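You operate a simulated robot arm through the tools that you are given. There is no shell and no other tool. Be economical: measure what you need, move in short steps, check, and stop when the job is done.

Carry out the task below with a simulated robot arm. There is one attempt and no reset: what you move stays moved.

TASK
Take the brown tin and put it on the plate on the side worktop. Then turn the pump dial to 10 seconds. Then press the microwave button three times. Then open the mug cupboard door, put the blue mug on the jam bench away on the mug shelf and shut the door again. The order counts. Set down upright: blue mug.

Only the result counts: the job must be done as asked and must still hold three seconds after the hand-in. Knocking over, shifting, dropping, spilling or breaking anything else fails it.

THE ROBOT
A 6-joint arm with a two-finger parallel gripper on a trunk, on a base that drives. Base frame: it is fixed to the floor where the robot stands at the start and does not move with it; the origin is under the middle of the robot, x ahead of it, y to its left, z up. Units: mm, degrees, N and s.
Its first joint turns from -166.0 to 166.0 degrees. Places, roughly: blue mug (12x8x10 cm) [-1300, -300, 1000]; brown tin (8x8x3 cm) [800, 100, 900]; microwave button [-1400, -3000, 900]; mug cupboard door [600, -3300, 1100]; mug shelf (34x16 cm) [680, -3340, 1100]; plate (18x18x3 cm) [800, -100, 900]; pump dial [-1300, -3700, 1200]. Payload 3.43 kg.
The tool frame sits at the grasp point between the pads (the TCP): z along the fingers, y along the line on which they close. The tips reach 34 mm beyond it. The gripper opens to 128 mm. The fingers are 24 mm wide and 12 mm thick; the gripper's body (48 by 130 mm) begins 96 mm behind the TCP.
Orientation is that of the tool frame in the base frame, as a unit quaternion [x, y, z, w]. With the fingers straight down and closing along the base's y, the tool's x points along the base's -x, its y along +y and its z along -z.

THE INTERFACE
- The arm moves only by the tool arm_command. Its argument "moves" is a list of rows, each a list of 7 numbers: the shift along the base's x, y, z in mm, then the turn, a rotation vector about the base's x, y, z in degrees, then the finger opening in mm, from 0 to 128. In form: [[x, y, z, wx, wy, wz, hand], ...]. A call has 1 to 20 rows; each row shifts and turns the commanded pose from where the row before left it. A row lasts 0.2 s, in which the tool goes at most 50 mm and 8.6 degrees; a call with a longer step from one row to the next is refused whole, and so is a gripper value outside its range. Where a pose cannot be reached the arm comes as near as it can. A force on the tool above 40 N (or 10 N above the force at the start of the call, whichever is more), or a blocked arm, ends the call early, and 0.2 s more pass. Each finger travels about 153 mm/s and halts on what it meets, pressing with about 30 N; the grip force reading is that of the motor and also rises with nothing between the fingers. The clock runs only during rows and for 0.2 s after the last one: add rows that do not move to give the fingers time. The reply holds the time, the measured pose of the TCP, the force on the tool along the base axes, the opening and the grip force, in the units named above and with some noise, with the torque about the TCP (base axes, N m) and any sound that the robot's microphone picked up, and new pictures: "views" is both (left out), scene, wrist or none.
- Cameras (640 x 400 px; columns grow to the right, rows downward): "scene" is now at [79.5, 130, 1210.2]; the picture's right is [-1.00, 0.03, 0.00], its down [0.02, 0.48, -0.88] and it looks along [-0.03, -0.88, -0.48] (base axes); focal length 214 px, centre (320, 200). "wrist" rides on the gripper at [76, -11, -160] in the tool frame; the picture's right is [0.15, 0.99, 0.00], its down [-0.88, 0.13, -0.46] and it looks along [-0.45, 0.07, 0.89] (tool axes); focal length 234 px, centre (320, 200). There is no depth. A picture from a camera that has moved, and an enlarged one, comes with that camera's place and axes in the base frame and with its lens.
- steer(legs): drives the robot by 1 to 6 legs, each [ahead, left, turn to the left] in mm, mm and degrees, along the robot's own axes; the way and the turn of a leg run together, so that a leg with both is an arc; at most 1500 mm and 180 degrees a leg. The arm and the cameras ride along, it lands a little off, and it stops where it bumps. It gives what a move gives, and a new picture of the scene camera.
- aim_head(pan, tilt): turns the head with the scene camera to pan (to the left, within 143 degrees either way) and tilt (down, from -29 to 69), counted from straight ahead of the robot. It gives what a move gives, and a new picture of the scene camera.
- zoom(camera, box): a new picture of the part [left, top, right, bottom] of that camera's present view, enlarged. No time passes.
- finish_job(): hands the job in; it is judged then, once.

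Work in short steps. Places have to be worked out from the pictures, the camera data and where the tool is seen: move nearer, look again, correct. Check each grasp and each placing, and mend what went wrong. You have 165 turns and 260 pictures in all, those below and enlarged ones among them. Open the gripper and draw the arm clear of the work before you hand the job in, unless the task says otherwise; then end with one line.

The tools are called after ">>>" by a JSON object that holds its "method" and its "body". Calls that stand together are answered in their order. arm_command: Moves the arm, as the interface text tells. Its arguments: {"type":"object","properties":{"moves":{"type":"array","items":{"type":"array","items":{"type":"number"}}},"views":{"type":"string","enum":["both","scene","wrist","none"]}},"required":["moves"]} The other tools are called the same way: steer (legs) drives the base; aim_head (pan, tilt) turns the head that bears the scene camera; zoom (camera, box) takes an enlarged picture of a part of a camera's view; finish_job () hands the job in.

At the start:

```text
time_s: 0.0
eef_pos: [272.8, -595.4, 1092.8]
orientation: [0.0, 1.0, 0.001, 0.0]
force: [-0.1, -0.5, -0.5]
moment: [0.01, 0.01, -0.04]
width: 127.9
grip_force: 0.1
robot x, y, heading: [0.0, 0.8, 0.0]
head pan, tilt: [-92.0, 28.4]
```

scene: 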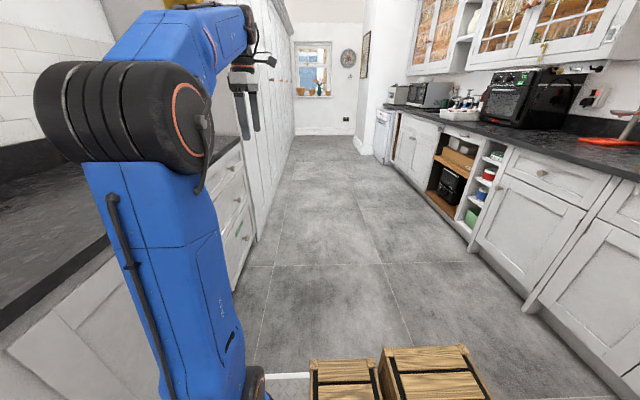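
wrist: 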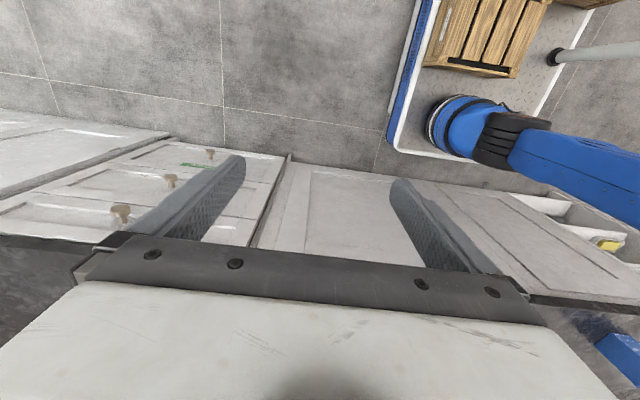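

The scene camera looks along -y down the kitchen aisle. I turn the head ahead to see the tin and the plate on the worktop.

>>> {"method": "aim_head", "body": {"pan": 0, "tilt": 35}}

```text
time_s: 1.7
eef_pos: [272.1, -597.1, 1093.5]
orientation: [0.0, 1.0, 0.0, 0.0]
force: [-0.6, 0.1, -0.4]
moment: [0.02, -0.03, 0.05]
width: 128.1
grip_force: 0.1
robot x, y, heading: [3.0, 3.0, -0.3]
head pan, tilt: [0.0, 35.0]
camera scene: at [170.6, 220.9, 1200.0], right [0.0, -1.0, 0.0], down [-0.57, 0.0, -0.82], along [0.82, 0.0, -0.57], focal length 214 px, centre (320, 200)
```

scene: 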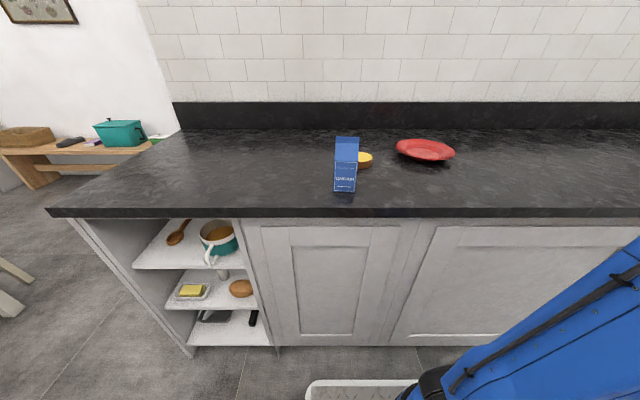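

The tin seems to be partly hidden behind the blue carton. I enlarge that part.

>>> {"method": "zoom", "body": {"camera": "scene", "box": [300, 120, 480, 220]}}

```text
3.56 times, centred on (390, 170) of scene
camera zoom: at [170.6, 220.9, 1200.0], right [0.0, -1.0, 0.0], down [-0.57, 0.0, -0.82], along [0.82, 0.0, -0.57], focal length 763 px, centre (71, 307)
```

zoom: 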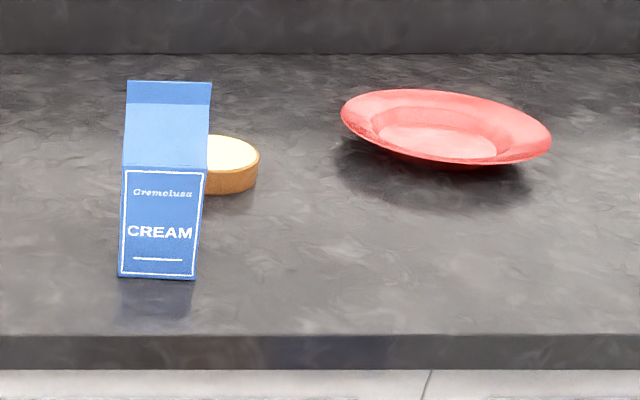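

The carton stands at about (650,160), the tin behind it at about (785,100), and the plate at about (830,-120). I bring the arm over the worktop, high enough to clear everything, and look with the wrist camera.

>>> {"method": "arm_command", "body": {"moves": [[0, 0, 40, 0, 0, 0, 128], [26, 37, 3, 0, 0, 0, 128], [26, 37, 3, 0, 0, 0, 128], [26, 37, 3, 0, 0, 0, 128], [26, 37, 3, 0, 0, 0, 128], [26, 37, 3, 0, 0, 0, 128], [26, 37, 3, 0, 0, 0, 128], [26, 37, 3, 0, 0, 0, 128], [26, 37, 3, 0, 0, 0, 128], [26, 37, 3, 0, 0, 0, 128], [26, 37, 3, 0, 0, 0, 128], [26, 37, 3, 0, 0, 0, 128], [26, 37, 3, 0, 0, 0, 128], [26, 37, 3, 0, 0, 0, 128], [26, 37, 3, 0, 0, 0, 128], [26, 37, 3, 0, 0, 0, 128], [26, 37, 0, 0, 0, 0, 128]]}}

```text
time_s: 5.3
eef_pos: [690.8, -2.6, 1173.0]
orientation: [0.0, 1.0, 0.0, 0.003]
force: [-0.3, -0.5, 0.1]
moment: [0.04, -0.07, 0.01]
width: 128.2
grip_force: 0.0
out of reach, approached as far as the arm can: row 12
robot x, y, heading: [-4.4, -1.8, -0.1]
head pan, tilt: [0.0, 35.0]
camera scene: at [170.4, 220.9, 1200.0], right [0.0, -1.0, 0.0], down [-0.57, 0.0, -0.82], along [0.82, 0.0, -0.57], focal length 214 px, centre (320, 200)
camera wrist: at [613.7, -14.5, 1332.1], right [-0.15, 0.99, 0.0], down [0.88, 0.13, 0.46], along [0.46, 0.07, -0.89], focal length 234 px, centre (320, 200)
```

scene: 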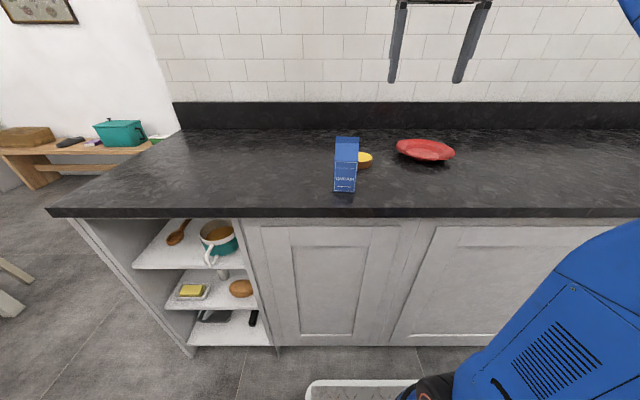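
wrist: 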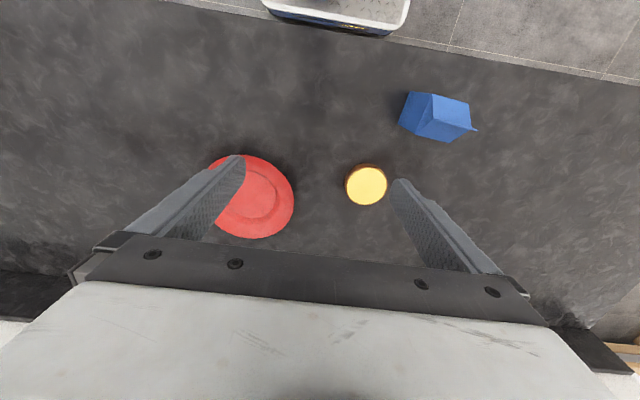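

The wrist view puts the tin centre at about (773,95) and the plate centre at about (835,-117). I move over the tin and go part of the way down.

>>> {"method": "arm_command", "body": {"moves": [[27, 32, 0, 0, 0, 0, 128], [27, 33, 0, 0, 0, 0, 128], [28, 33, 0, 0, 0, 0, 128], [0, 0, -45, 0, 0, 0, 128], [0, 0, -45, 0, 0, 0, 128], [0, 0, -45, 0, 0, 0, 128], [0, 0, 0, 0, 0, 0, 128]]}}

```text
time_s: 6.9
eef_pos: [769.1, 94.3, 1030.8]
orientation: [0.0, 1.0, -0.001, 0.0]
force: [-0.3, -0.9, -0.4]
moment: [-0.01, -0.02, -0.01]
width: 128.2
grip_force: 0.1
out of reach, approached as far as the arm can: row 2, 3
robot x, y, heading: [0.9, -1.1, 0.4]
head pan, tilt: [0.0, 35.0]
camera scene: at [170.7, 221.1, 1199.9], right [0.0, -1.0, 0.0], down [-0.57, 0.0, -0.82], along [0.82, 0.0, -0.57], focal length 214 px, centre (320, 200)
camera wrist: at [692.3, 83.1, 1190.2], right [-0.15, 0.99, 0.0], down [0.88, 0.13, 0.46], along [0.45, 0.07, -0.89], focal length 234 px, centre (320, 200)
```

scene: 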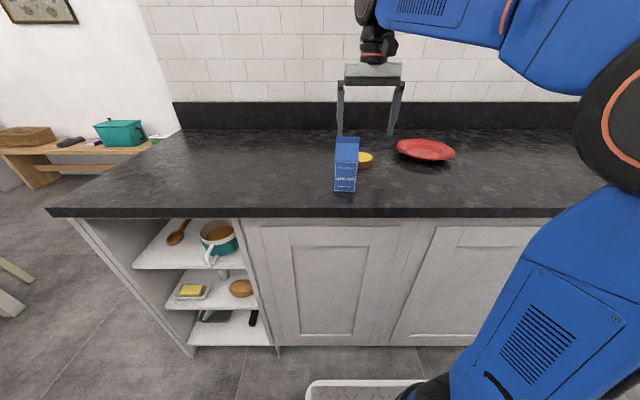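
wrist: 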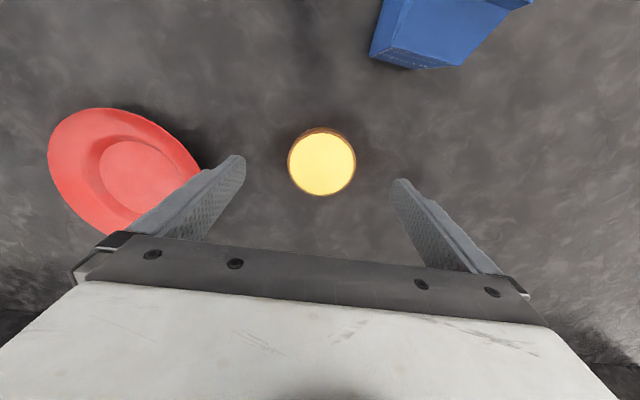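

The tin now sits at about (773,98), with the pads either side of it. I correct by (+4,+3), lower to about z 948 and close.

>>> {"method": "arm_command", "body": {"moves": [[4, 3, -40, 0, 0, 0, 128], [0, 0, -30, 0, 0, 0, 128], [0, 0, -12, 0, 0, 0, 128], [0, 0, 0, 0, 0, 0, 128], [0, 0, 0, 0, 0, 0, 60], [0, 0, 0, 0, 0, 0, 60], [0, 0, 0, 0, 0, 0, 60]]}}

```text
time_s: 8.5
eef_pos: [773.2, 94.1, 947.1]
orientation: [0.0, 1.0, 0.0, 0.0]
force: [-0.2, 0.7, -0.1]
moment: [0.01, 0.01, -0.01]
width: 78.1
grip_force: 29.7
robot x, y, heading: [-3.6, -1.1, -0.1]
head pan, tilt: [0.0, 35.0]
camera scene: at [170.7, 221.1, 1199.9], right [0.0, -1.0, 0.0], down [-0.57, 0.0, -0.82], along [0.82, 0.0, -0.57], focal length 214 px, centre (320, 200)
camera wrist: at [697.3, 83.8, 1107.3], right [-0.15, 0.99, 0.0], down [0.88, 0.13, 0.46], along [0.45, 0.07, -0.89], focal length 234 px, centre (320, 200)
```

scene: 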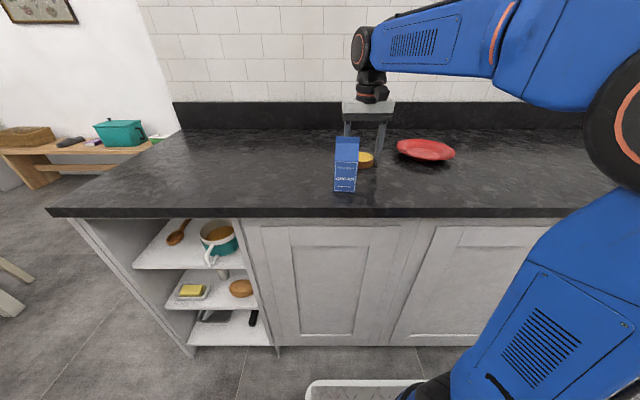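
wrist: 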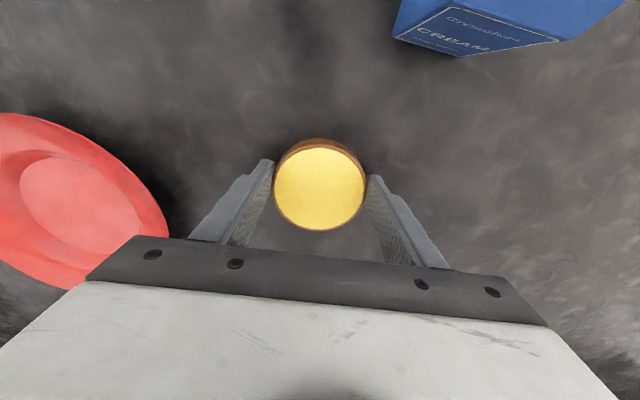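

The grip holds at 78 mm. I lift the tin and carry it over the plate, at about (830,-116), staying high.

>>> {"method": "arm_command", "body": {"moves": [[0, 0, 40, 0, 0, 0, 60], [0, 0, 40, 0, 0, 0, 60], [10, -42, 0, 0, 0, 0, 60], [10, -42, 0, 0, 0, 0, 60], [12, -42, 0, 0, 0, 0, 60], [12, -42, 0, 0, 0, 0, 60], [12, -42, 0, 0, 0, 0, 60], [0, 0, 0, 0, 0, 0, 60]]}}

```text
time_s: 10.3
eef_pos: [827.7, -115.6, 1027.5]
orientation: [0.001, 1.0, 0.0, 0.0]
force: [-0.5, -0.2, -0.1]
moment: [-0.01, 0.01, -0.02]
width: 60.0
grip_force: 0.1
robot x, y, heading: [-0.0, 1.5, -0.0]
head pan, tilt: [0.0, 35.0]
camera scene: at [170.7, 221.0, 1199.9], right [0.0, -1.0, 0.0], down [-0.57, 0.0, -0.82], along [0.82, 0.0, -0.57], focal length 214 px, centre (320, 200)
camera wrist: at [751.4, -127.5, 1186.9], right [-0.15, 0.99, 0.0], down [0.88, 0.13, 0.46], along [0.45, 0.07, -0.89], focal length 234 px, centre (320, 200)
```

scene: 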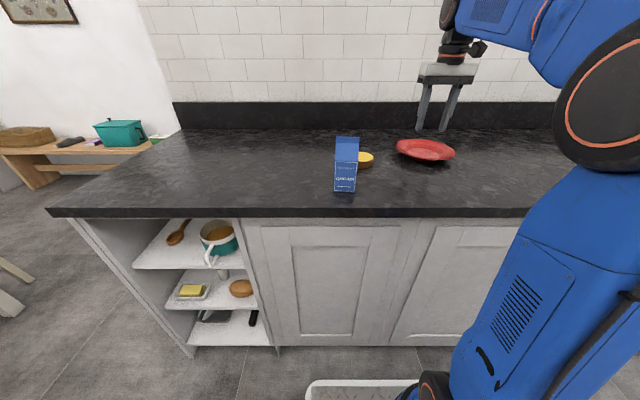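
wrist: 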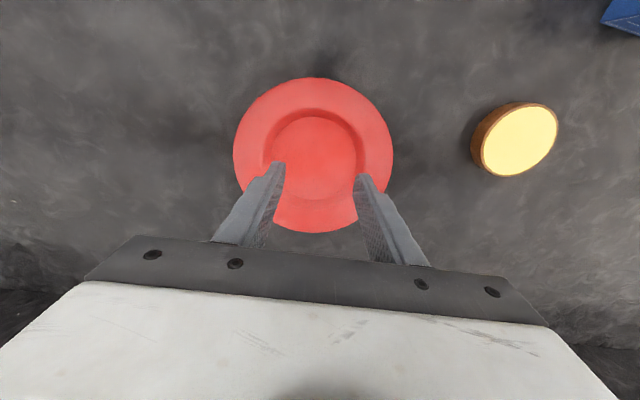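

The tin slipped out and stayed at about (776,90), still upright. The plate centre is now measured at about (825,-121). I return above the tin with the hand open and look.

>>> {"method": "arm_command", "body": {"moves": [[-10, 41, 0, 0, 0, 0, 128], [-10, 41, 0, 0, 0, 0, 128], [-11, 41, 0, 0, 0, 0, 128], [-11, 41, 0, 0, 0, 0, 128], [-10, 43, 0, 0, 0, 0, 128], [0, 0, -30, 0, 0, 0, 128], [0, 0, 0, 0, 0, 0, 128]], "views": "wrist"}}

>>> {"method": "zoom", "body": {"camera": "wrist", "box": [240, 100, 400, 200]}}

```text
time_s: 11.9
eef_pos: [777.5, 90.1, 998.0]
orientation: [0.0, 1.0, 0.0, 0.0]
force: [0.4, -0.1, 0.6]
moment: [0.0, 0.01, -0.01]
width: 128.1
grip_force: 0.0
robot x, y, heading: [-0.6, 1.2, 0.1]
head pan, tilt: [0.0, 35.0]
camera wrist: at [700.6, 80.4, 1157.2], right [-0.15, 0.99, 0.0], down [0.88, 0.13, 0.46], along [0.45, 0.07, -0.89], focal length 234 px, centre (320, 200)
```

wrist: 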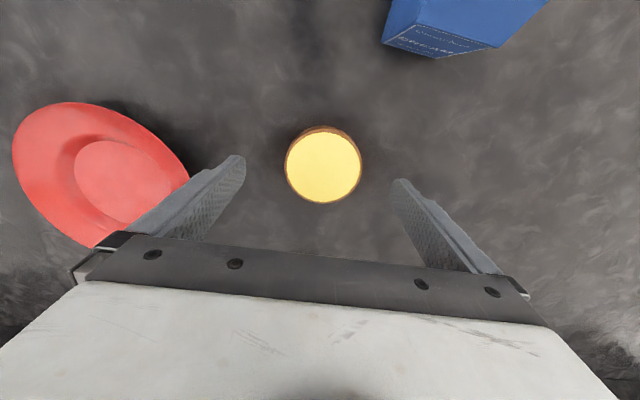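

```text
4.00 times, centred on (320, 150) of wrist
camera zoom: at [700.6, 80.4, 1157.2], right [-0.15, 0.99, 0.0], down [0.88, 0.13, 0.46], along [0.45, 0.07, -0.89], focal length 937 px, centre (320, 400)
```

zoom: 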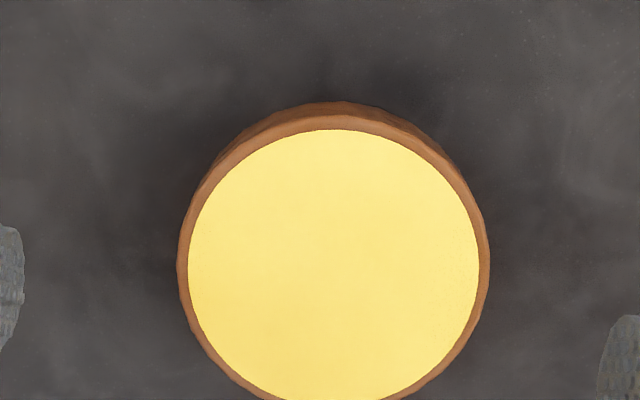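

The tin is at about (773.5,95). I centre on it, go slightly deeper in small steps while watching the force, close firmly and lift slowly.

>>> {"method": "arm_command", "body": {"moves": [[-4, 5, -30, 0, 0, 0, 128], [0, 0, -18, 0, 0, 0, 128], [0, 0, -3, 0, 0, 0, 128], [0, 0, -2, 0, 0, 0, 128], [0, 0, -2, 0, 0, 0, 128], [0, 0, 0, 0, 0, 0, 128]], "views": "none"}}

```text
time_s: 13.3
eef_pos: [774.0, 99.1, 943.7]
orientation: [0.0, 1.0, -0.001, 0.0]
force: [5.5, -0.3, 20.0]
moment: [-1.07, 0.05, 0.21]
width: 127.9
grip_force: 0.1
robot x, y, heading: [-0.3, 0.4, 0.1]
head pan, tilt: [0.0, 35.0]
```

The tips touched the worktop at TCP z of about 944. I back off 2 mm, close and lift slowly.

>>> {"method": "arm_command", "body": {"moves": [[0, -3, 2, 0, 0, 0, 128], [0, 0, 0, 0, 0, 0, 40], [0, 0, 0, 0, 0, 0, 40], [0, 0, 0, 0, 0, 0, 40], [0, 0, 0, 0, 0, 0, 40], [0, 0, 3, 0, 0, 0, 40], [0, 0, 5, 0, 0, 0, 40], [0, 0, 5, 0, 0, 0, 40], [0, 0, 5, 0, 0, 0, 40], [0, 0, 5, 0, 0, 0, 40]]}}

```text
time_s: 15.5
eef_pos: [773.4, 95.6, 967.7]
orientation: [0.0, 1.0, -0.001, 0.0]
force: [-0.6, 0.6, -1.8]
moment: [0.0, 0.02, 0.02]
width: 78.2
grip_force: 30.0
robot x, y, heading: [-0.1, -0.4, 0.3]
head pan, tilt: [0.0, 35.0]
camera scene: at [170.8, 221.1, 1199.9], right [0.0, -1.0, 0.0], down [-0.57, 0.0, -0.82], along [0.82, 0.0, -0.57], focal length 214 px, centre (320, 200)
camera wrist: at [696.2, 83.6, 1126.8], right [-0.15, 0.99, 0.0], down [0.88, 0.13, 0.46], along [0.45, 0.07, -0.89], focal length 234 px, centre (320, 200)
```

scene: 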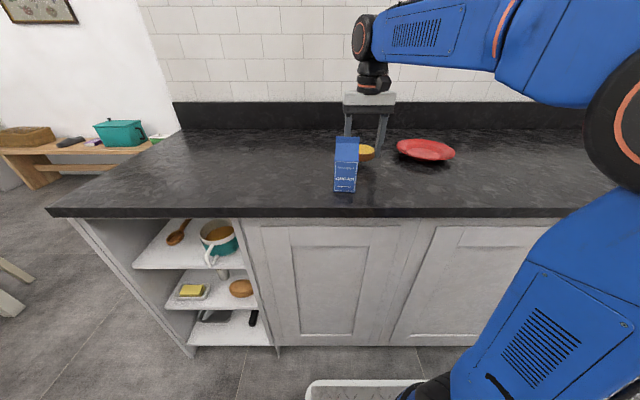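
wrist: 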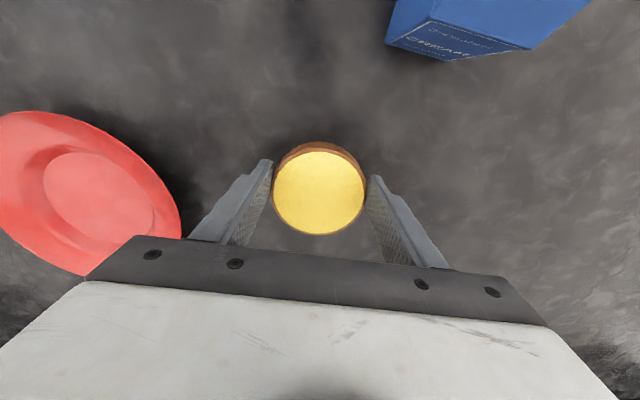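

The tin is held and lifting. I raise it a bit more and carry it gently to (825,-121).

>>> {"method": "arm_command", "body": {"moves": [[0, 0, 10, 0, 0, 0, 40], [0, 0, 15, 0, 0, 0, 40], [0, 0, 15, 0, 0, 0, 40], [2, -10, 0, 0, 0, 0, 40], [5, -20, 0, 0, 0, 0, 40], [5, -21, 0, 0, 0, 0, 40], [5, -22, 0, 0, 0, 0, 40], [5, -22, 0, 0, 0, 0, 40], [5, -22, 0, 0, 0, 0, 40], [5, -22, 0, 0, 0, 0, 40], [5, -22, 0, 0, 0, 0, 40], [5, -22, 0, 0, 0, 0, 40], [5, -18, 0, 0, 0, 0, 40], [3, -10, 0, 0, 0, 0, 40], [2, -5, 0, 0, 0, 0, 40], [0, 0, 0, 0, 0, 0, 40]]}}

```text
time_s: 18.9
eef_pos: [827.6, -121.4, 1008.0]
orientation: [0.0, 1.0, 0.001, 0.0]
force: [0.3, 0.5, -1.9]
moment: [0.0, 0.0, 0.01]
width: 78.4
grip_force: 30.2
robot x, y, heading: [-2.4, -0.0, 0.1]
head pan, tilt: [0.0, 35.0]
camera scene: at [170.8, 221.0, 1199.9], right [0.0, -1.0, 0.0], down [-0.57, 0.0, -0.82], along [0.82, 0.0, -0.57], focal length 214 px, centre (320, 200)
camera wrist: at [749.2, -132.7, 1167.2], right [-0.15, 0.99, 0.0], down [0.88, 0.13, 0.46], along [0.45, 0.07, -0.89], focal length 234 px, centre (320, 200)
```

scene: 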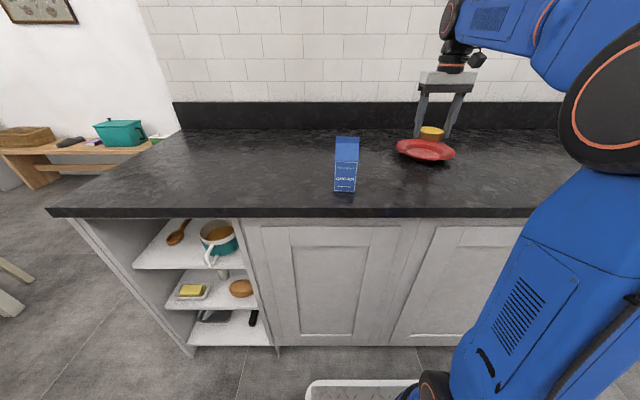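
wrist: 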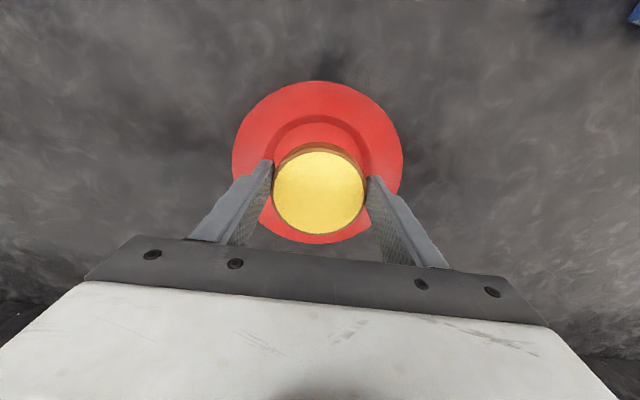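

The plate centre is at about (823.5,-124) and the tin is over it. I nudge it across and lower towards the plate.

>>> {"method": "arm_command", "body": {"moves": [[-4, -2, 0, 0, 0, 0, 40], [0, 0, -15, 0, 0, 0, 40], [0, 0, -15, 0, 0, 0, 40], [0, 0, -10, 0, 0, 0, 40], [0, 0, -5, 0, 0, 0, 40], [0, 0, -4, 0, 0, 0, 40], [0, 0, 0, 0, 0, 0, 40]]}}

```text
time_s: 20.5
eef_pos: [820.5, -123.4, 957.6]
orientation: [0.0, 1.0, 0.0, 0.0]
force: [0.0, 0.2, -2.6]
moment: [0.0, 0.03, 0.01]
width: 78.1
grip_force: 29.9
robot x, y, heading: [0.3, -1.1, -0.0]
head pan, tilt: [0.0, 35.0]
camera scene: at [170.8, 221.0, 1199.9], right [0.0, -1.0, 0.0], down [-0.57, 0.0, -0.82], along [0.82, 0.0, -0.57], focal length 214 px, centre (320, 200)
camera wrist: at [744.1, -134.3, 1117.6], right [-0.15, 0.99, 0.0], down [0.88, 0.13, 0.46], along [0.45, 0.07, -0.89], focal length 234 px, centre (320, 200)
```

scene: 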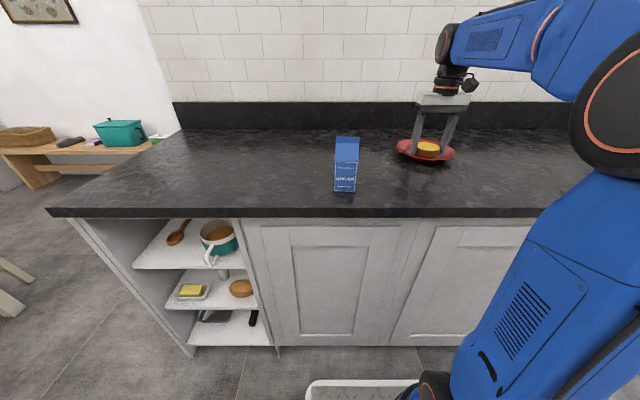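
wrist: 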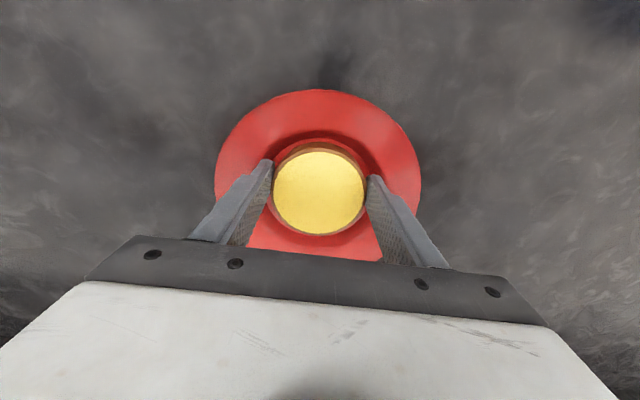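

The tin is centred in the well with no contact yet. I go down in small steps.

>>> {"method": "arm_command", "body": {"moves": [[2, 0, -1.5, 0, 0, 0, 40], [0, 0, -1.5, 0, 0, 0, 40], [0, 0, -1.5, 0, 0, 0, 40], [0, 0, 0, 0, 0, 0, 40]], "views": "none"}}

```text
time_s: 21.5
eef_pos: [822.4, -122.4, 955.5]
orientation: [0.0, 1.0, 0.0, 0.002]
force: [7.3, -2.6, 35.7]
moment: [0.71, 0.22, -0.2]
width: 77.9
grip_force: 29.7
robot x, y, heading: [-0.1, -2.3, -0.0]
head pan, tilt: [0.0, 35.0]
```

It has touched down (35 N). I ease up 2 mm, open slightly, let it settle and lift out.

>>> {"method": "arm_command", "body": {"moves": [[0, 0, 2, 0, 0, 0, 40], [0, 0, 0, 0, 0, 0, 82], [0, 0, 0, 0, 0, 0, 86], [0, 0, 6, 0, 0, 0, 88], [0, 0, 10, 0, 0, 0, 92], [0, 0, 20, 0, 0, 0, 92], [0, 0, 40, 0, 0, 0, 92], [0, 0, 0, 0, 0, 0, 92]]}}

```text
time_s: 23.3
eef_pos: [826.6, -124.9, 1033.7]
orientation: [0.0, 1.0, 0.001, 0.0]
force: [0.2, 0.1, -0.3]
moment: [0.0, 0.0, 0.02]
width: 92.0
grip_force: 0.1
robot x, y, heading: [-0.3, -0.2, -0.1]
head pan, tilt: [0.0, 35.0]
camera scene: at [170.7, 221.0, 1199.9], right [0.0, -1.0, 0.0], down [-0.57, 0.0, -0.82], along [0.82, 0.0, -0.57], focal length 214 px, centre (320, 200)
camera wrist: at [748.8, -136.1, 1192.9], right [-0.15, 0.99, 0.0], down [0.88, 0.13, 0.46], along [0.45, 0.07, -0.89], focal length 234 px, centre (320, 200)
```

scene: 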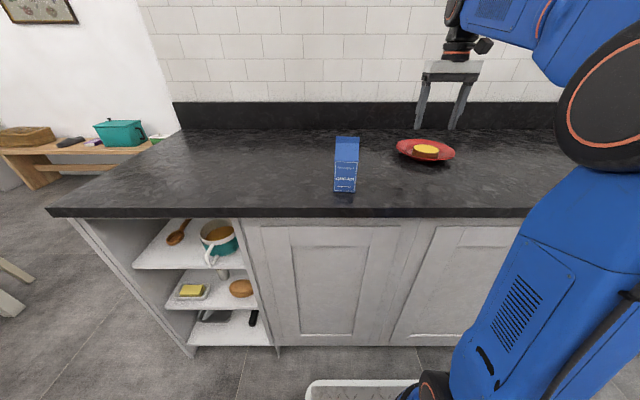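
wrist: 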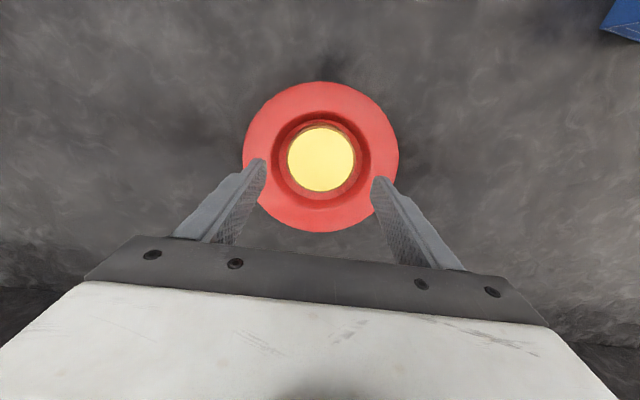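

The tin sits in the plate. Next I draw the arm in compactly for driving: up and back to about (350,-150,1200).

>>> {"method": "arm_command", "body": {"moves": [[-20, 0, 40, 0, 0, 0, 60], [-40, 0, 20, 0, 0, 0, 20], [-45, 0, 15, 0, 0, 0, 0], [-45, 0, 15, 0, 0, 0, 0], [-45, 0, 15, 0, 0, 0, 0], [-45, 0, 15, 0, 0, 0, 0], [-45, 0, 15, 0, 0, 0, 0], [-45, 0, 15, 0, 0, 0, 0], [-45, 0, 10, 0, 0, 0, 0], [-45, 0, 5, 0, 0, 0, 0], [-45, 0, 0, 0, 0, 0, 0]], "views": "none"}}

>>> {"method": "aim_head", "body": {"pan": -90, "tilt": 20}}

>>> {"method": "aim_head", "body": {"pan": -135, "tilt": 25}}

>>> {"method": "aim_head", "body": {"pan": 140, "tilt": 25}}

```text
time_s: 25.7
eef_pos: [396.3, -137.4, 1100.2]
orientation: [0.0, 1.0, 0.0, 0.003]
force: [0.4, 0.1, -0.4]
moment: [0.07, 0.03, 0.01]
width: 0.0
grip_force: 30.0
out of reach, approached as far as the arm can: row 7, 8, 9, 10, 11
robot x, y, heading: [0.0, -0.8, 0.1]
head pan, tilt: [0.0, 35.0]
```

```text
time_s: 27.3
eef_pos: [396.1, -135.6, 1099.6]
orientation: [0.0, 1.0, -0.001, 0.002]
force: [0.6, 0.6, -0.2]
moment: [-0.03, 0.0, -0.02]
width: 0.0
grip_force: 29.8
robot x, y, heading: [-0.2, 2.9, -0.1]
head pan, tilt: [-90.0, 20.0]
camera scene: at [82.6, 128.0, 1223.8], right [-1.0, 0.0, 0.0], down [0.0, 0.34, -0.94], along [0.0, -0.94, -0.34], focal length 214 px, centre (320, 200)
```

scene: 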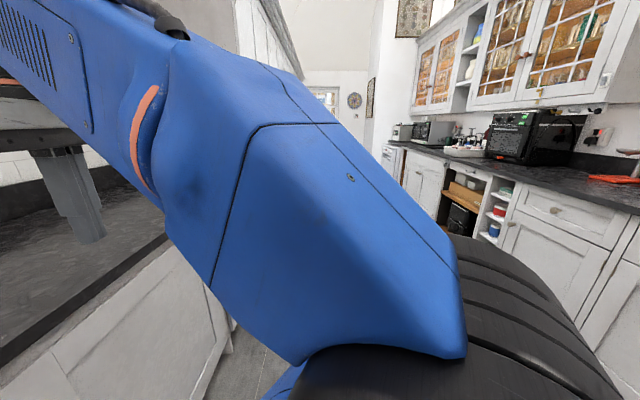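

```text
time_s: 28.4
eef_pos: [396.5, -137.2, 1101.3]
orientation: [0.0, 1.0, -0.001, 0.002]
force: [-0.1, -0.3, -0.5]
moment: [-0.01, 0.02, 0.01]
width: 0.0
grip_force: 29.9
robot x, y, heading: [1.6, -3.4, 0.1]
head pan, tilt: [-135.0, 25.0]
camera scene: at [17.5, 155.9, 1215.7], right [-0.71, 0.71, 0.0], down [0.3, 0.3, -0.91], along [-0.64, -0.64, -0.42], focal length 214 px, centre (320, 200)
```

scene: 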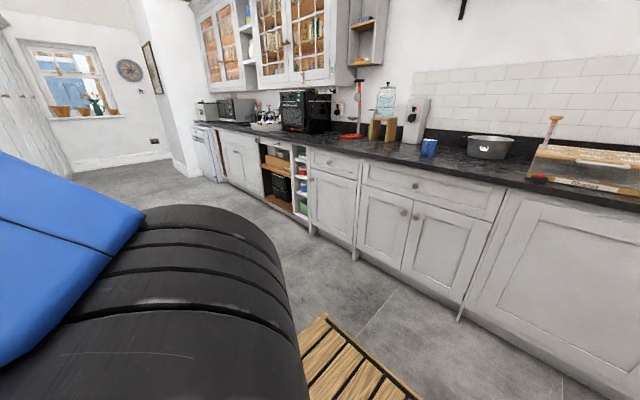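

```text
time_s: 32.2
eef_pos: [396.5, -135.4, 1100.5]
orientation: [0.0, 1.0, 0.0, 0.002]
force: [-0.7, -0.2, 0.5]
moment: [-0.01, -0.01, -0.02]
width: 0.0
grip_force: 30.0
robot x, y, heading: [2.6, 2.1, -0.0]
head pan, tilt: [140.0, 25.0]
camera scene: at [12.0, 280.3, 1215.7], right [0.64, 0.77, 0.0], down [0.32, -0.27, -0.91], along [-0.69, 0.58, -0.42], focal length 214 px, centre (320, 200)
```

scene: 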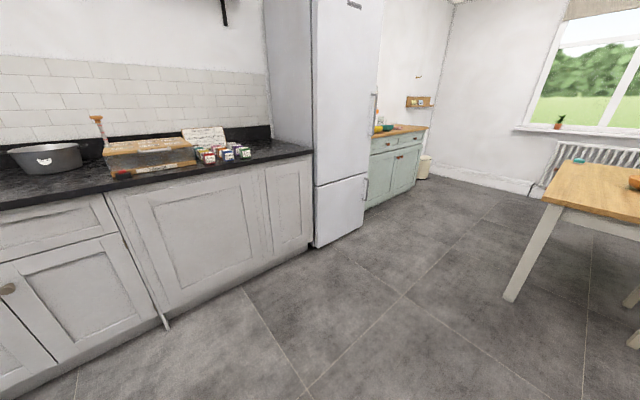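

The tin stays on the plate. The back run of units begins at x≈-1210 and the front run at x≈590. I back up a little, turn to face -y and drive down the aisle.

>>> {"method": "aim_head", "body": {"pan": 0, "tilt": 15}}

>>> {"method": "steer", "body": {"legs": [[-350, 0, 0], [0, 0, -90], [1200, 0, 0]]}}

```text
time_s: 34.5
eef_pos: [395.9, -136.3, 1099.5]
orientation: [0.001, 1.0, -0.001, 0.001]
force: [0.3, -0.2, 1.1]
moment: [-0.01, 0.0, 0.0]
width: 0.1
grip_force: 29.9
robot x, y, heading: [-1.3, 1.8, 0.0]
head pan, tilt: [0.0, 15.0]
camera scene: at [176.0, 221.1, 1231.9], right [0.0, -1.0, 0.0], down [-0.26, 0.0, -0.97], along [0.97, 0.0, -0.26], focal length 214 px, centre (320, 200)
```

scene: 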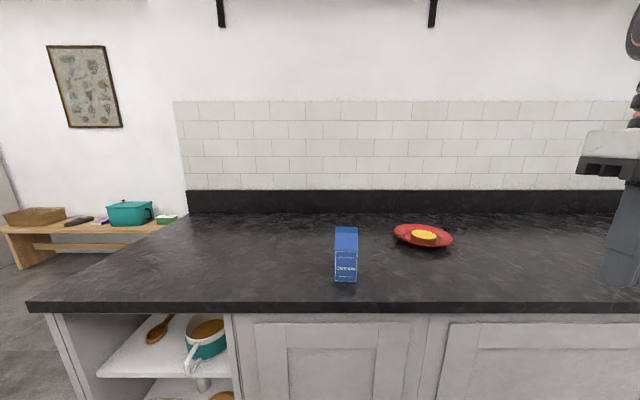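

```text
time_s: 46.2
eef_pos: [-489.0, -1594.4, 1099.8]
orientation: [0.709, 0.705, -0.002, 0.001]
force: [0.3, 0.2, -0.2]
moment: [-0.03, -0.01, -0.01]
width: 0.0
grip_force: 30.3
robot x, y, heading: [-351.6, -1201.4, -90.4]
head pan, tilt: [0.0, 15.0]
camera scene: at [-130.0, -1372.8, 1231.9], right [-1.0, 0.0, 0.0], down [0.0, 0.26, -0.97], along [0.0, -0.97, -0.26], focal length 214 px, centre (320, 200)
```

scene: 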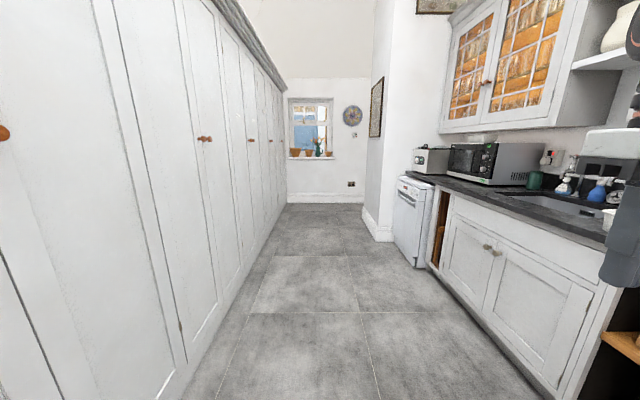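

The tall cupboards run along the left. The microwave and another appliance stand at the far right. I drive on another 1200 mm.

>>> {"method": "steer", "body": {"legs": [[1200, 0, 0]]}}

>>> {"method": "aim_head", "body": {"pan": -50, "tilt": 10}}

```text
time_s: 52.4
eef_pos: [-511.1, -2800.1, 1099.4]
orientation: [0.714, 0.7, -0.002, 0.001]
force: [-0.3, 0.5, -0.3]
moment: [-0.01, 0.0, 0.04]
width: 0.0
grip_force: 29.9
robot x, y, heading: [-367.6, -2404.9, -91.0]
head pan, tilt: [0.0, 15.0]
camera scene: at [-148.4, -2583.3, 1231.9], right [-1.0, 0.02, 0.0], down [0.01, 0.26, -0.97], along [-0.02, -0.97, -0.26], focal length 214 px, centre (320, 200)
```

scene: 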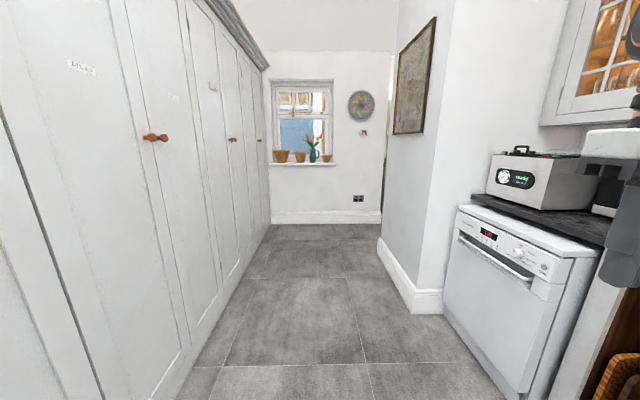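

```text
time_s: 53.5
eef_pos: [-510.2, -2800.1, 1099.3]
orientation: [0.715, 0.699, -0.002, 0.0]
force: [1.1, 0.5, 0.7]
moment: [-0.02, -0.01, 0.02]
width: 0.3
grip_force: 30.4
robot x, y, heading: [-365.1, -2407.6, -91.0]
head pan, tilt: [-50.0, 10.0]
camera scene: at [-218.9, -2548.2, 1240.1], right [-0.63, 0.78, 0.0], down [0.14, 0.11, -0.98], along [-0.77, -0.62, -0.17], focal length 214 px, centre (320, 200)
```

scene: 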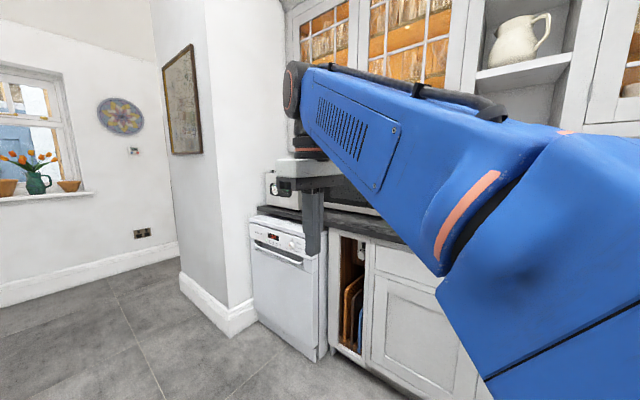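

The pump (white box with a green display) stands at the far end of the worktop. I drive on 1000 mm, turn to face the worktop (-x), and look.

>>> {"method": "steer", "body": {"legs": [[1000, 0, 0], [0, 0, -89]]}}

>>> {"method": "aim_head", "body": {"pan": 0, "tilt": 20}}

```text
time_s: 62.6
eef_pos: [-787.7, -3281.9, 1099.4]
orientation: [1.0, -0.008, -0.002, 0.0]
force: [-0.9, -0.3, -0.1]
moment: [-0.01, 0.02, -0.01]
width: 0.0
grip_force: 29.8
robot x, y, heading: [-393.8, -3424.6, 179.3]
head pan, tilt: [-50.0, 10.0]
camera scene: at [-533.0, -3570.0, 1240.1], right [0.78, 0.63, 0.0], down [0.11, -0.13, -0.98], along [-0.62, 0.76, -0.17], focal length 214 px, centre (320, 200)
```

scene: 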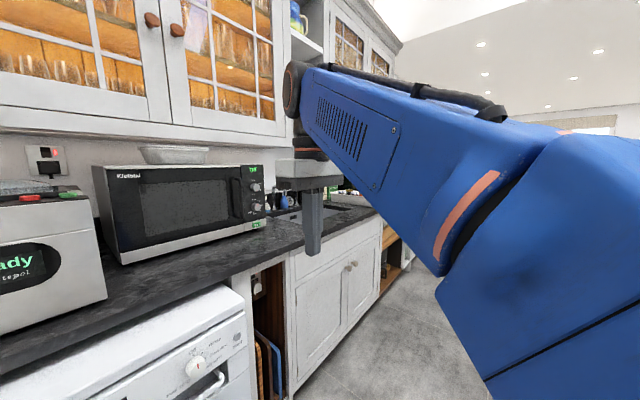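

```text
time_s: 63.8
eef_pos: [-787.3, -3284.1, 1099.6]
orientation: [1.0, -0.008, -0.001, -0.001]
force: [0.3, 0.0, 0.1]
moment: [0.0, -0.01, 0.03]
width: 0.0
grip_force: 29.9
robot x, y, heading: [-391.6, -3426.4, 179.2]
head pan, tilt: [0.0, 20.0]
camera scene: at [-567.4, -3640.7, 1223.8], right [0.02, 1.0, 0.0], down [0.34, -0.01, -0.94], along [-0.94, 0.01, -0.34], focal length 214 px, centre (320, 200)
```

scene: 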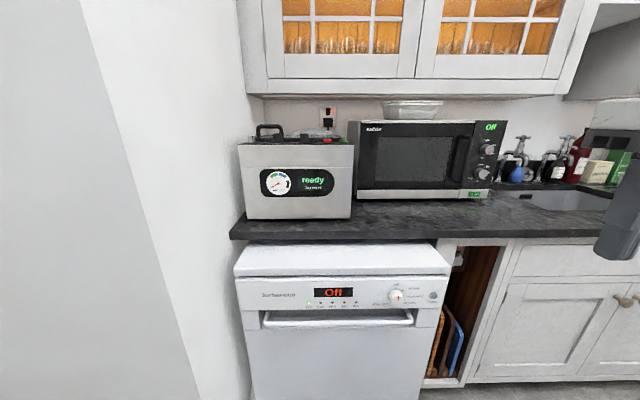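

>>> {"method": "zoom", "body": {"camera": "scene", "box": [230, 110, 390, 230]}}

>>> {"method": "zoom", "body": {"camera": "scene", "box": [440, 110, 540, 210]}}

```text
3.33 times, centred on (310, 170) of scene
camera zoom: at [-567.4, -3640.7, 1223.8], right [0.02, 1.0, 0.0], down [0.34, -0.01, -0.94], along [-0.94, 0.01, -0.34], focal length 715 px, centre (353, 300)
```

zoom: 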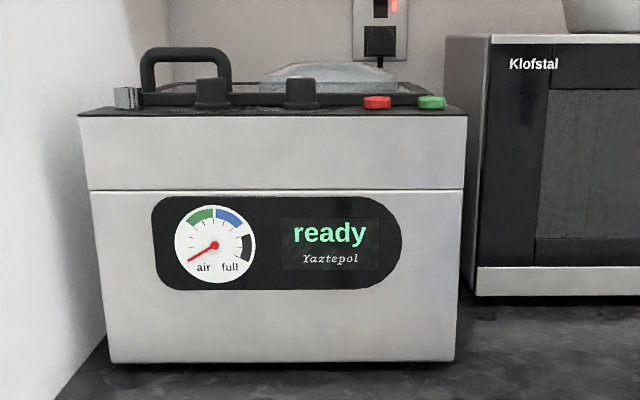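

```text
4.00 times, centred on (490, 160) of scene
camera zoom: at [-567.4, -3640.7, 1223.8], right [0.02, 1.0, 0.0], down [0.34, -0.01, -0.94], along [-0.94, 0.01, -0.34], focal length 858 px, centre (-360, 360)
```

zoom: 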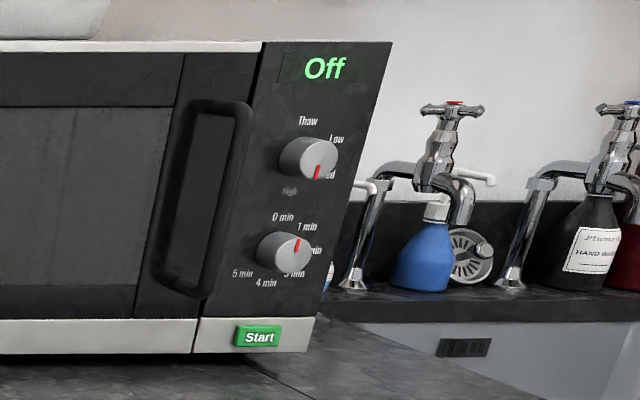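

The pump is the white vacuum box: front at x≈-1246, top at z≈1160, with two black knobs on top at about (-1275,-3765) and (-1275,-3680). I move the robot nearer to read their labels from above.

>>> {"method": "steer", "body": {"legs": [[180, 220, 0.8]]}}

>>> {"method": "arm_command", "body": {"moves": [[0, 0, 20, 0, 0, 0, 0], [-20, 0, 20, 0, 0, 0, 0], [-20, 0, 20, 0, 0, 0, 0], [-20, 0, 20, 0, 0, 0, 0], [-20, 0, 20, 0, 0, 0, 0], [-20, 0, 20, 0, 0, 0, 0], [-20, 0, 20, 0, 0, 0, 0], [0, 0, 0, 0, 0, 0, 0]]}}

```text
time_s: 65.7
eef_pos: [-967.9, -3469.4, 1099.4]
orientation: [1.0, -0.014, -0.002, -0.001]
force: [0.5, -0.1, 0.2]
moment: [-0.02, 0.08, 0.0]
width: 0.0
grip_force: 29.7
robot x, y, heading: [-574.7, -3615.1, 178.6]
head pan, tilt: [0.0, 20.0]
camera scene: at [-752.7, -3830.5, 1223.8], right [0.03, 1.0, 0.0], down [0.34, -0.01, -0.94], along [-0.94, 0.03, -0.34], focal length 214 px, centre (320, 200)
```

scene: 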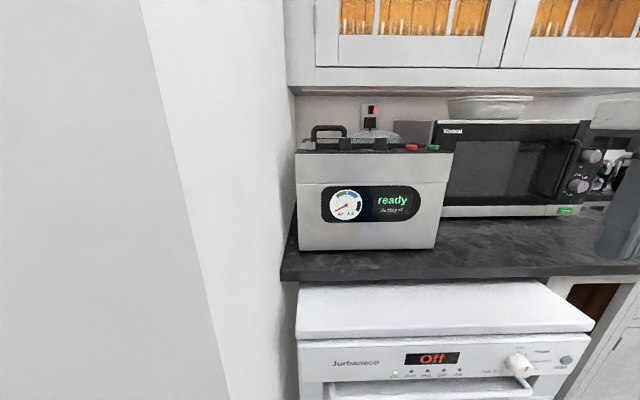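

```text
time_s: 67.5
eef_pos: [-1118.9, -3457.7, 1158.4]
orientation: [1.0, -0.013, -0.005, -0.002]
force: [-1.0, 0.0, -0.5]
moment: [-0.01, 0.01, -0.02]
width: 0.0
grip_force: 30.5
out of reach, approached as far as the arm can: row 1, 2, 3, 4, 5, 6, 7
robot x, y, heading: [-574.3, -3612.8, 178.6]
head pan, tilt: [0.0, 20.0]
camera scene: at [-753.2, -3830.2, 1223.8], right [0.03, 1.0, 0.0], down [0.34, -0.01, -0.94], along [-0.94, 0.03, -0.34], focal length 214 px, centre (320, 200)
camera wrist: at [-1040.9, -3449.1, 1317.4], right [0.12, -0.99, -0.01], down [-0.88, -0.11, 0.46], along [-0.46, -0.05, -0.89], focal length 234 px, centre (320, 200)
```

scene: 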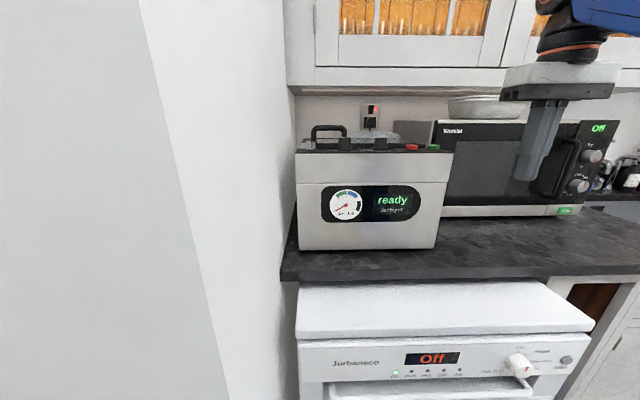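
wrist: 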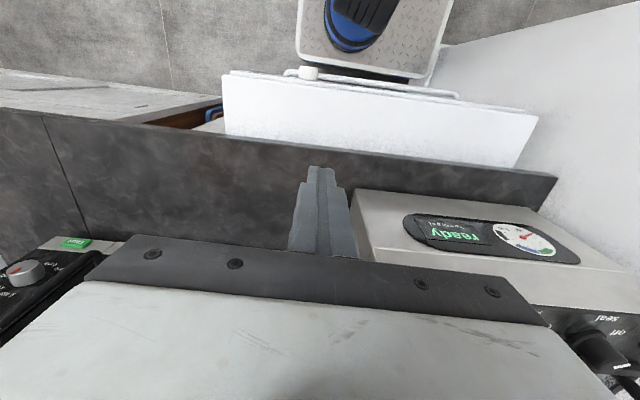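

The vertical tool tops out at z≈1160 here, so I tilt the fingers 30° forward, which should gain height, and raise. The left knob is labelled "seal", so the pump dial should be the right one.

>>> {"method": "arm_command", "body": {"moves": [[0, 0, 0, 0, 7.5, 0, 0], [0, 0, 10, 0, 7.5, 0, 0], [0, 0, 20, 0, 7.5, 0, 0], [0, 0, 25, 0, 7.5, 0, 0], [0, 0, 20, 0, 0, 0, 0], [0, 0, 0, 0, 0, 0, 0]]}}

```text
time_s: 68.9
eef_pos: [-1116.7, -3457.5, 1234.8]
orientation: [0.965, -0.014, -0.261, 0.002]
force: [0.0, 0.7, -0.1]
moment: [0.03, -0.02, 0.02]
width: 0.1
grip_force: 30.3
robot x, y, heading: [-578.5, -3618.7, 178.4]
head pan, tilt: [0.0, 20.0]
camera scene: at [-753.2, -3830.1, 1223.8], right [0.03, 1.0, 0.0], down [0.34, -0.01, -0.94], along [-0.94, 0.03, -0.34], focal length 214 px, centre (320, 200)
camera wrist: at [-972.0, -3449.4, 1334.5], right [0.1, -0.99, -0.06], down [-0.53, -0.11, 0.84], along [-0.84, -0.05, -0.54], focal length 234 px, centre (320, 200)
```

scene: 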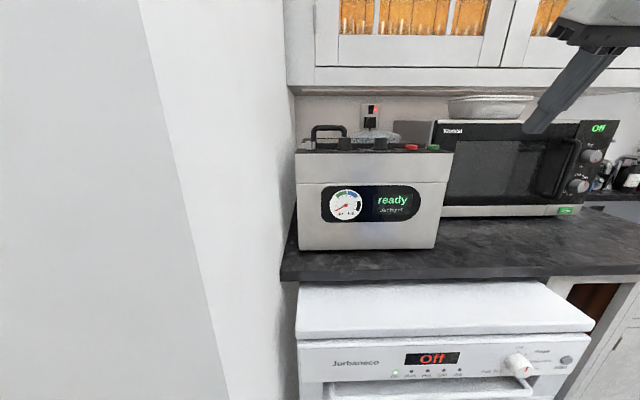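
wrist: 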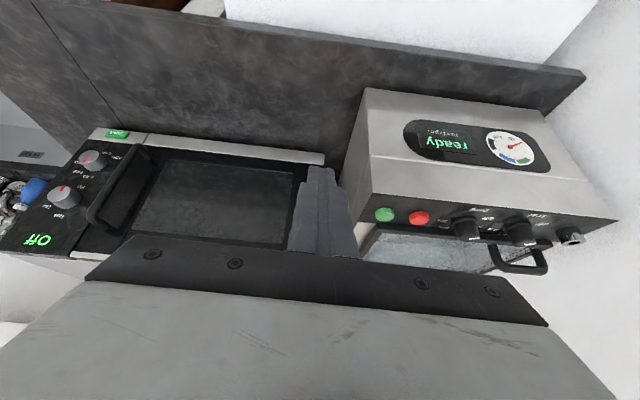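

Both knobs now show in the wrist view. I enlarge them.

>>> {"method": "zoom", "body": {"camera": "wrist", "box": [370, 190, 600, 290]}}

>>> {"method": "zoom", "body": {"camera": "wrist", "box": [430, 190, 510, 250]}}

```text
2.78 times, centred on (485, 240) of wrist
camera zoom: at [-972.0, -3449.4, 1334.5], right [0.1, -0.99, -0.06], down [-0.53, -0.11, 0.84], along [-0.84, -0.05, -0.54], focal length 652 px, centre (-139, 89)
```

zoom: 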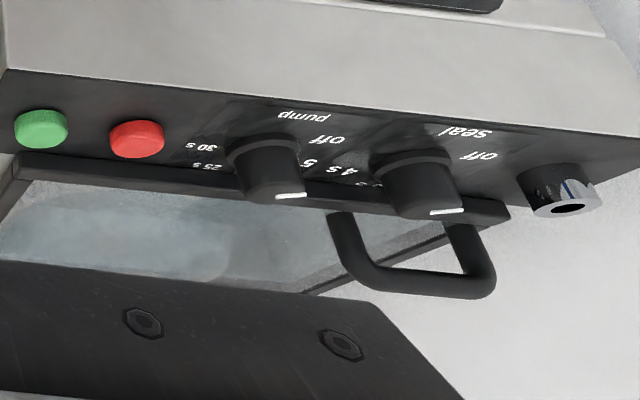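

```text
6.67 times, centred on (470, 220) of wrist
camera zoom: at [-972.0, -3449.4, 1334.5], right [0.1, -0.99, -0.06], down [-0.53, -0.11, 0.84], along [-0.84, -0.05, -0.54], focal length 1561 px, centre (-680, 67)
```

zoom: 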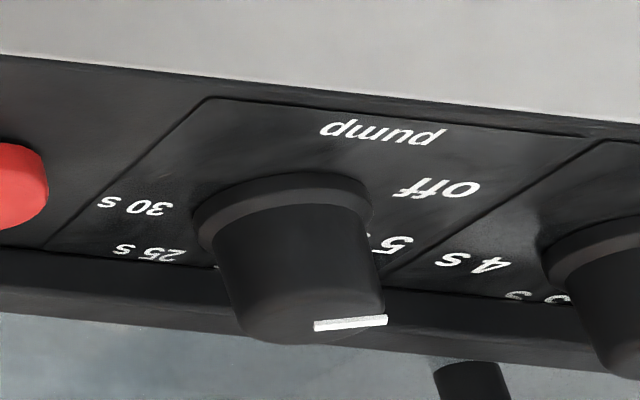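

The pump dial is at about (-1262,-3682): "off" and "5 s" on its left, "25 s" and "30 s" on its right. I move over the box beside it to view it from above.

>>> {"method": "arm_command", "body": {"moves": [[0, 0, 20, 0, 0, 0, 0], [-24, -29, 0, 0, 0, 0, 0], [-24, -29, 0, 0, 0, 0, 0], [-24, -29, 0, 0, 0, 0, 0], [-24, -29, 0, 0, 0, 0, 0], [-24, -29, 0, 0, 0, 0, 0], [-24, -27, 0, 0, 0, 0, 0], [0, 0, 0, 0, 0, 0, 0]]}}

>>> {"method": "zoom", "body": {"camera": "wrist", "box": [320, 70, 480, 180]}}

```text
time_s: 70.7
eef_pos: [-1260.4, -3629.3, 1254.6]
orientation: [0.965, -0.014, -0.261, 0.002]
force: [-0.5, 0.0, 0.0]
moment: [-0.01, 0.01, -0.03]
width: 0.0
grip_force: 30.0
robot x, y, heading: [-578.1, -3612.5, 178.6]
head pan, tilt: [0.0, 20.0]
camera scene: at [-753.2, -3830.1, 1223.8], right [0.03, 1.0, 0.0], down [0.34, -0.01, -0.94], along [-0.94, 0.03, -0.34], focal length 214 px, centre (320, 200)
camera wrist: at [-1113.9, -3621.2, 1355.2], right [0.1, -0.99, -0.06], down [-0.53, -0.11, 0.84], along [-0.84, -0.05, -0.54], focal length 234 px, centre (320, 200)
```

scene: 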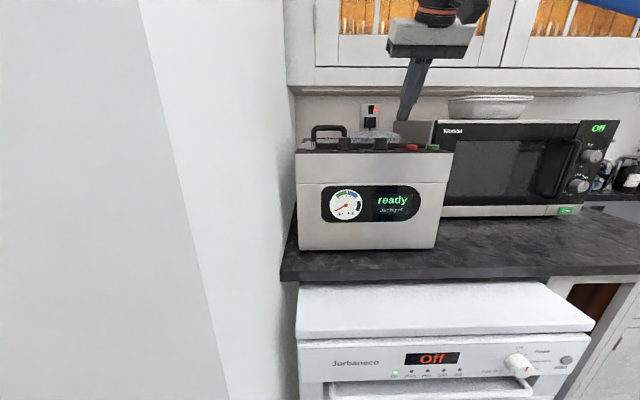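
wrist: 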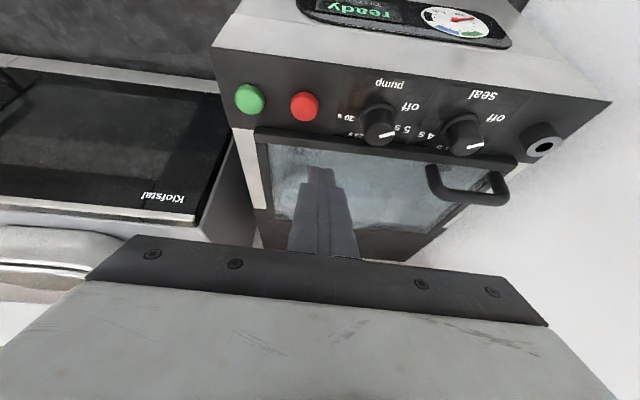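

```text
3.64 times, centred on (400, 125) of wrist
camera zoom: at [-1113.9, -3621.2, 1355.2], right [0.1, -0.99, -0.06], down [-0.53, -0.11, 0.84], along [-0.84, -0.05, -0.54], focal length 852 px, centre (29, 473)
```

zoom: 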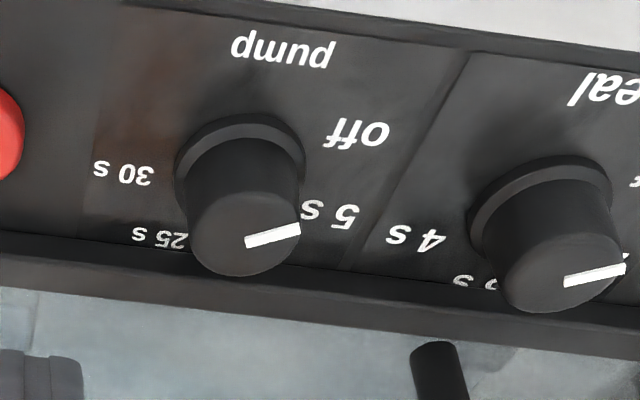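

The pointer is at "off". The labels behind the knob are hidden, so I slide the camera 70 mm further back to see the far side.

>>> {"method": "arm_command", "body": {"moves": [[-24, 0, 5, 0, 0, 0, 0], [-24, 0, 0, 0, 0, 0, 0], [-24, 0, 0, 0, 0, 0, 0], [0, 0, 0, 0, 0, 0, 0]], "views": "none"}}

>>> {"method": "zoom", "body": {"camera": "wrist", "box": [320, 0, 480, 110]}}

```text
time_s: 71.7
eef_pos: [-1332.8, -3628.5, 1261.3]
orientation: [0.966, -0.015, -0.26, 0.002]
force: [0.7, -0.2, 0.2]
moment: [-0.02, 0.01, 0.01]
width: 0.1
grip_force: 30.5
robot x, y, heading: [-569.1, -3617.2, 178.2]
head pan, tilt: [0.0, 20.0]
```

```text
3.64 times, centred on (400, 55) of wrist
camera zoom: at [-1187.6, -3620.6, 1360.9], right [0.1, -0.99, -0.06], down [-0.53, -0.11, 0.84], along [-0.84, -0.05, -0.54], focal length 852 px, centre (29, 727)
```

zoom: 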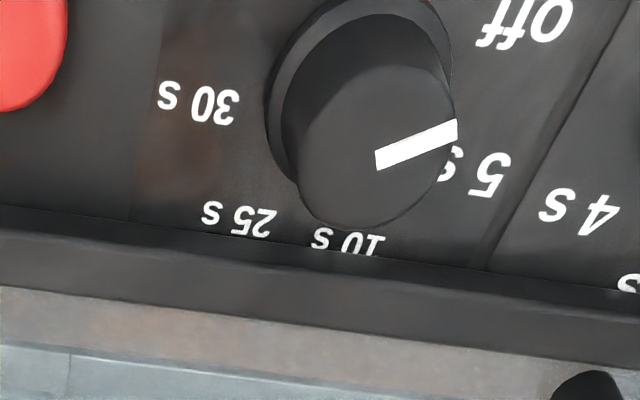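

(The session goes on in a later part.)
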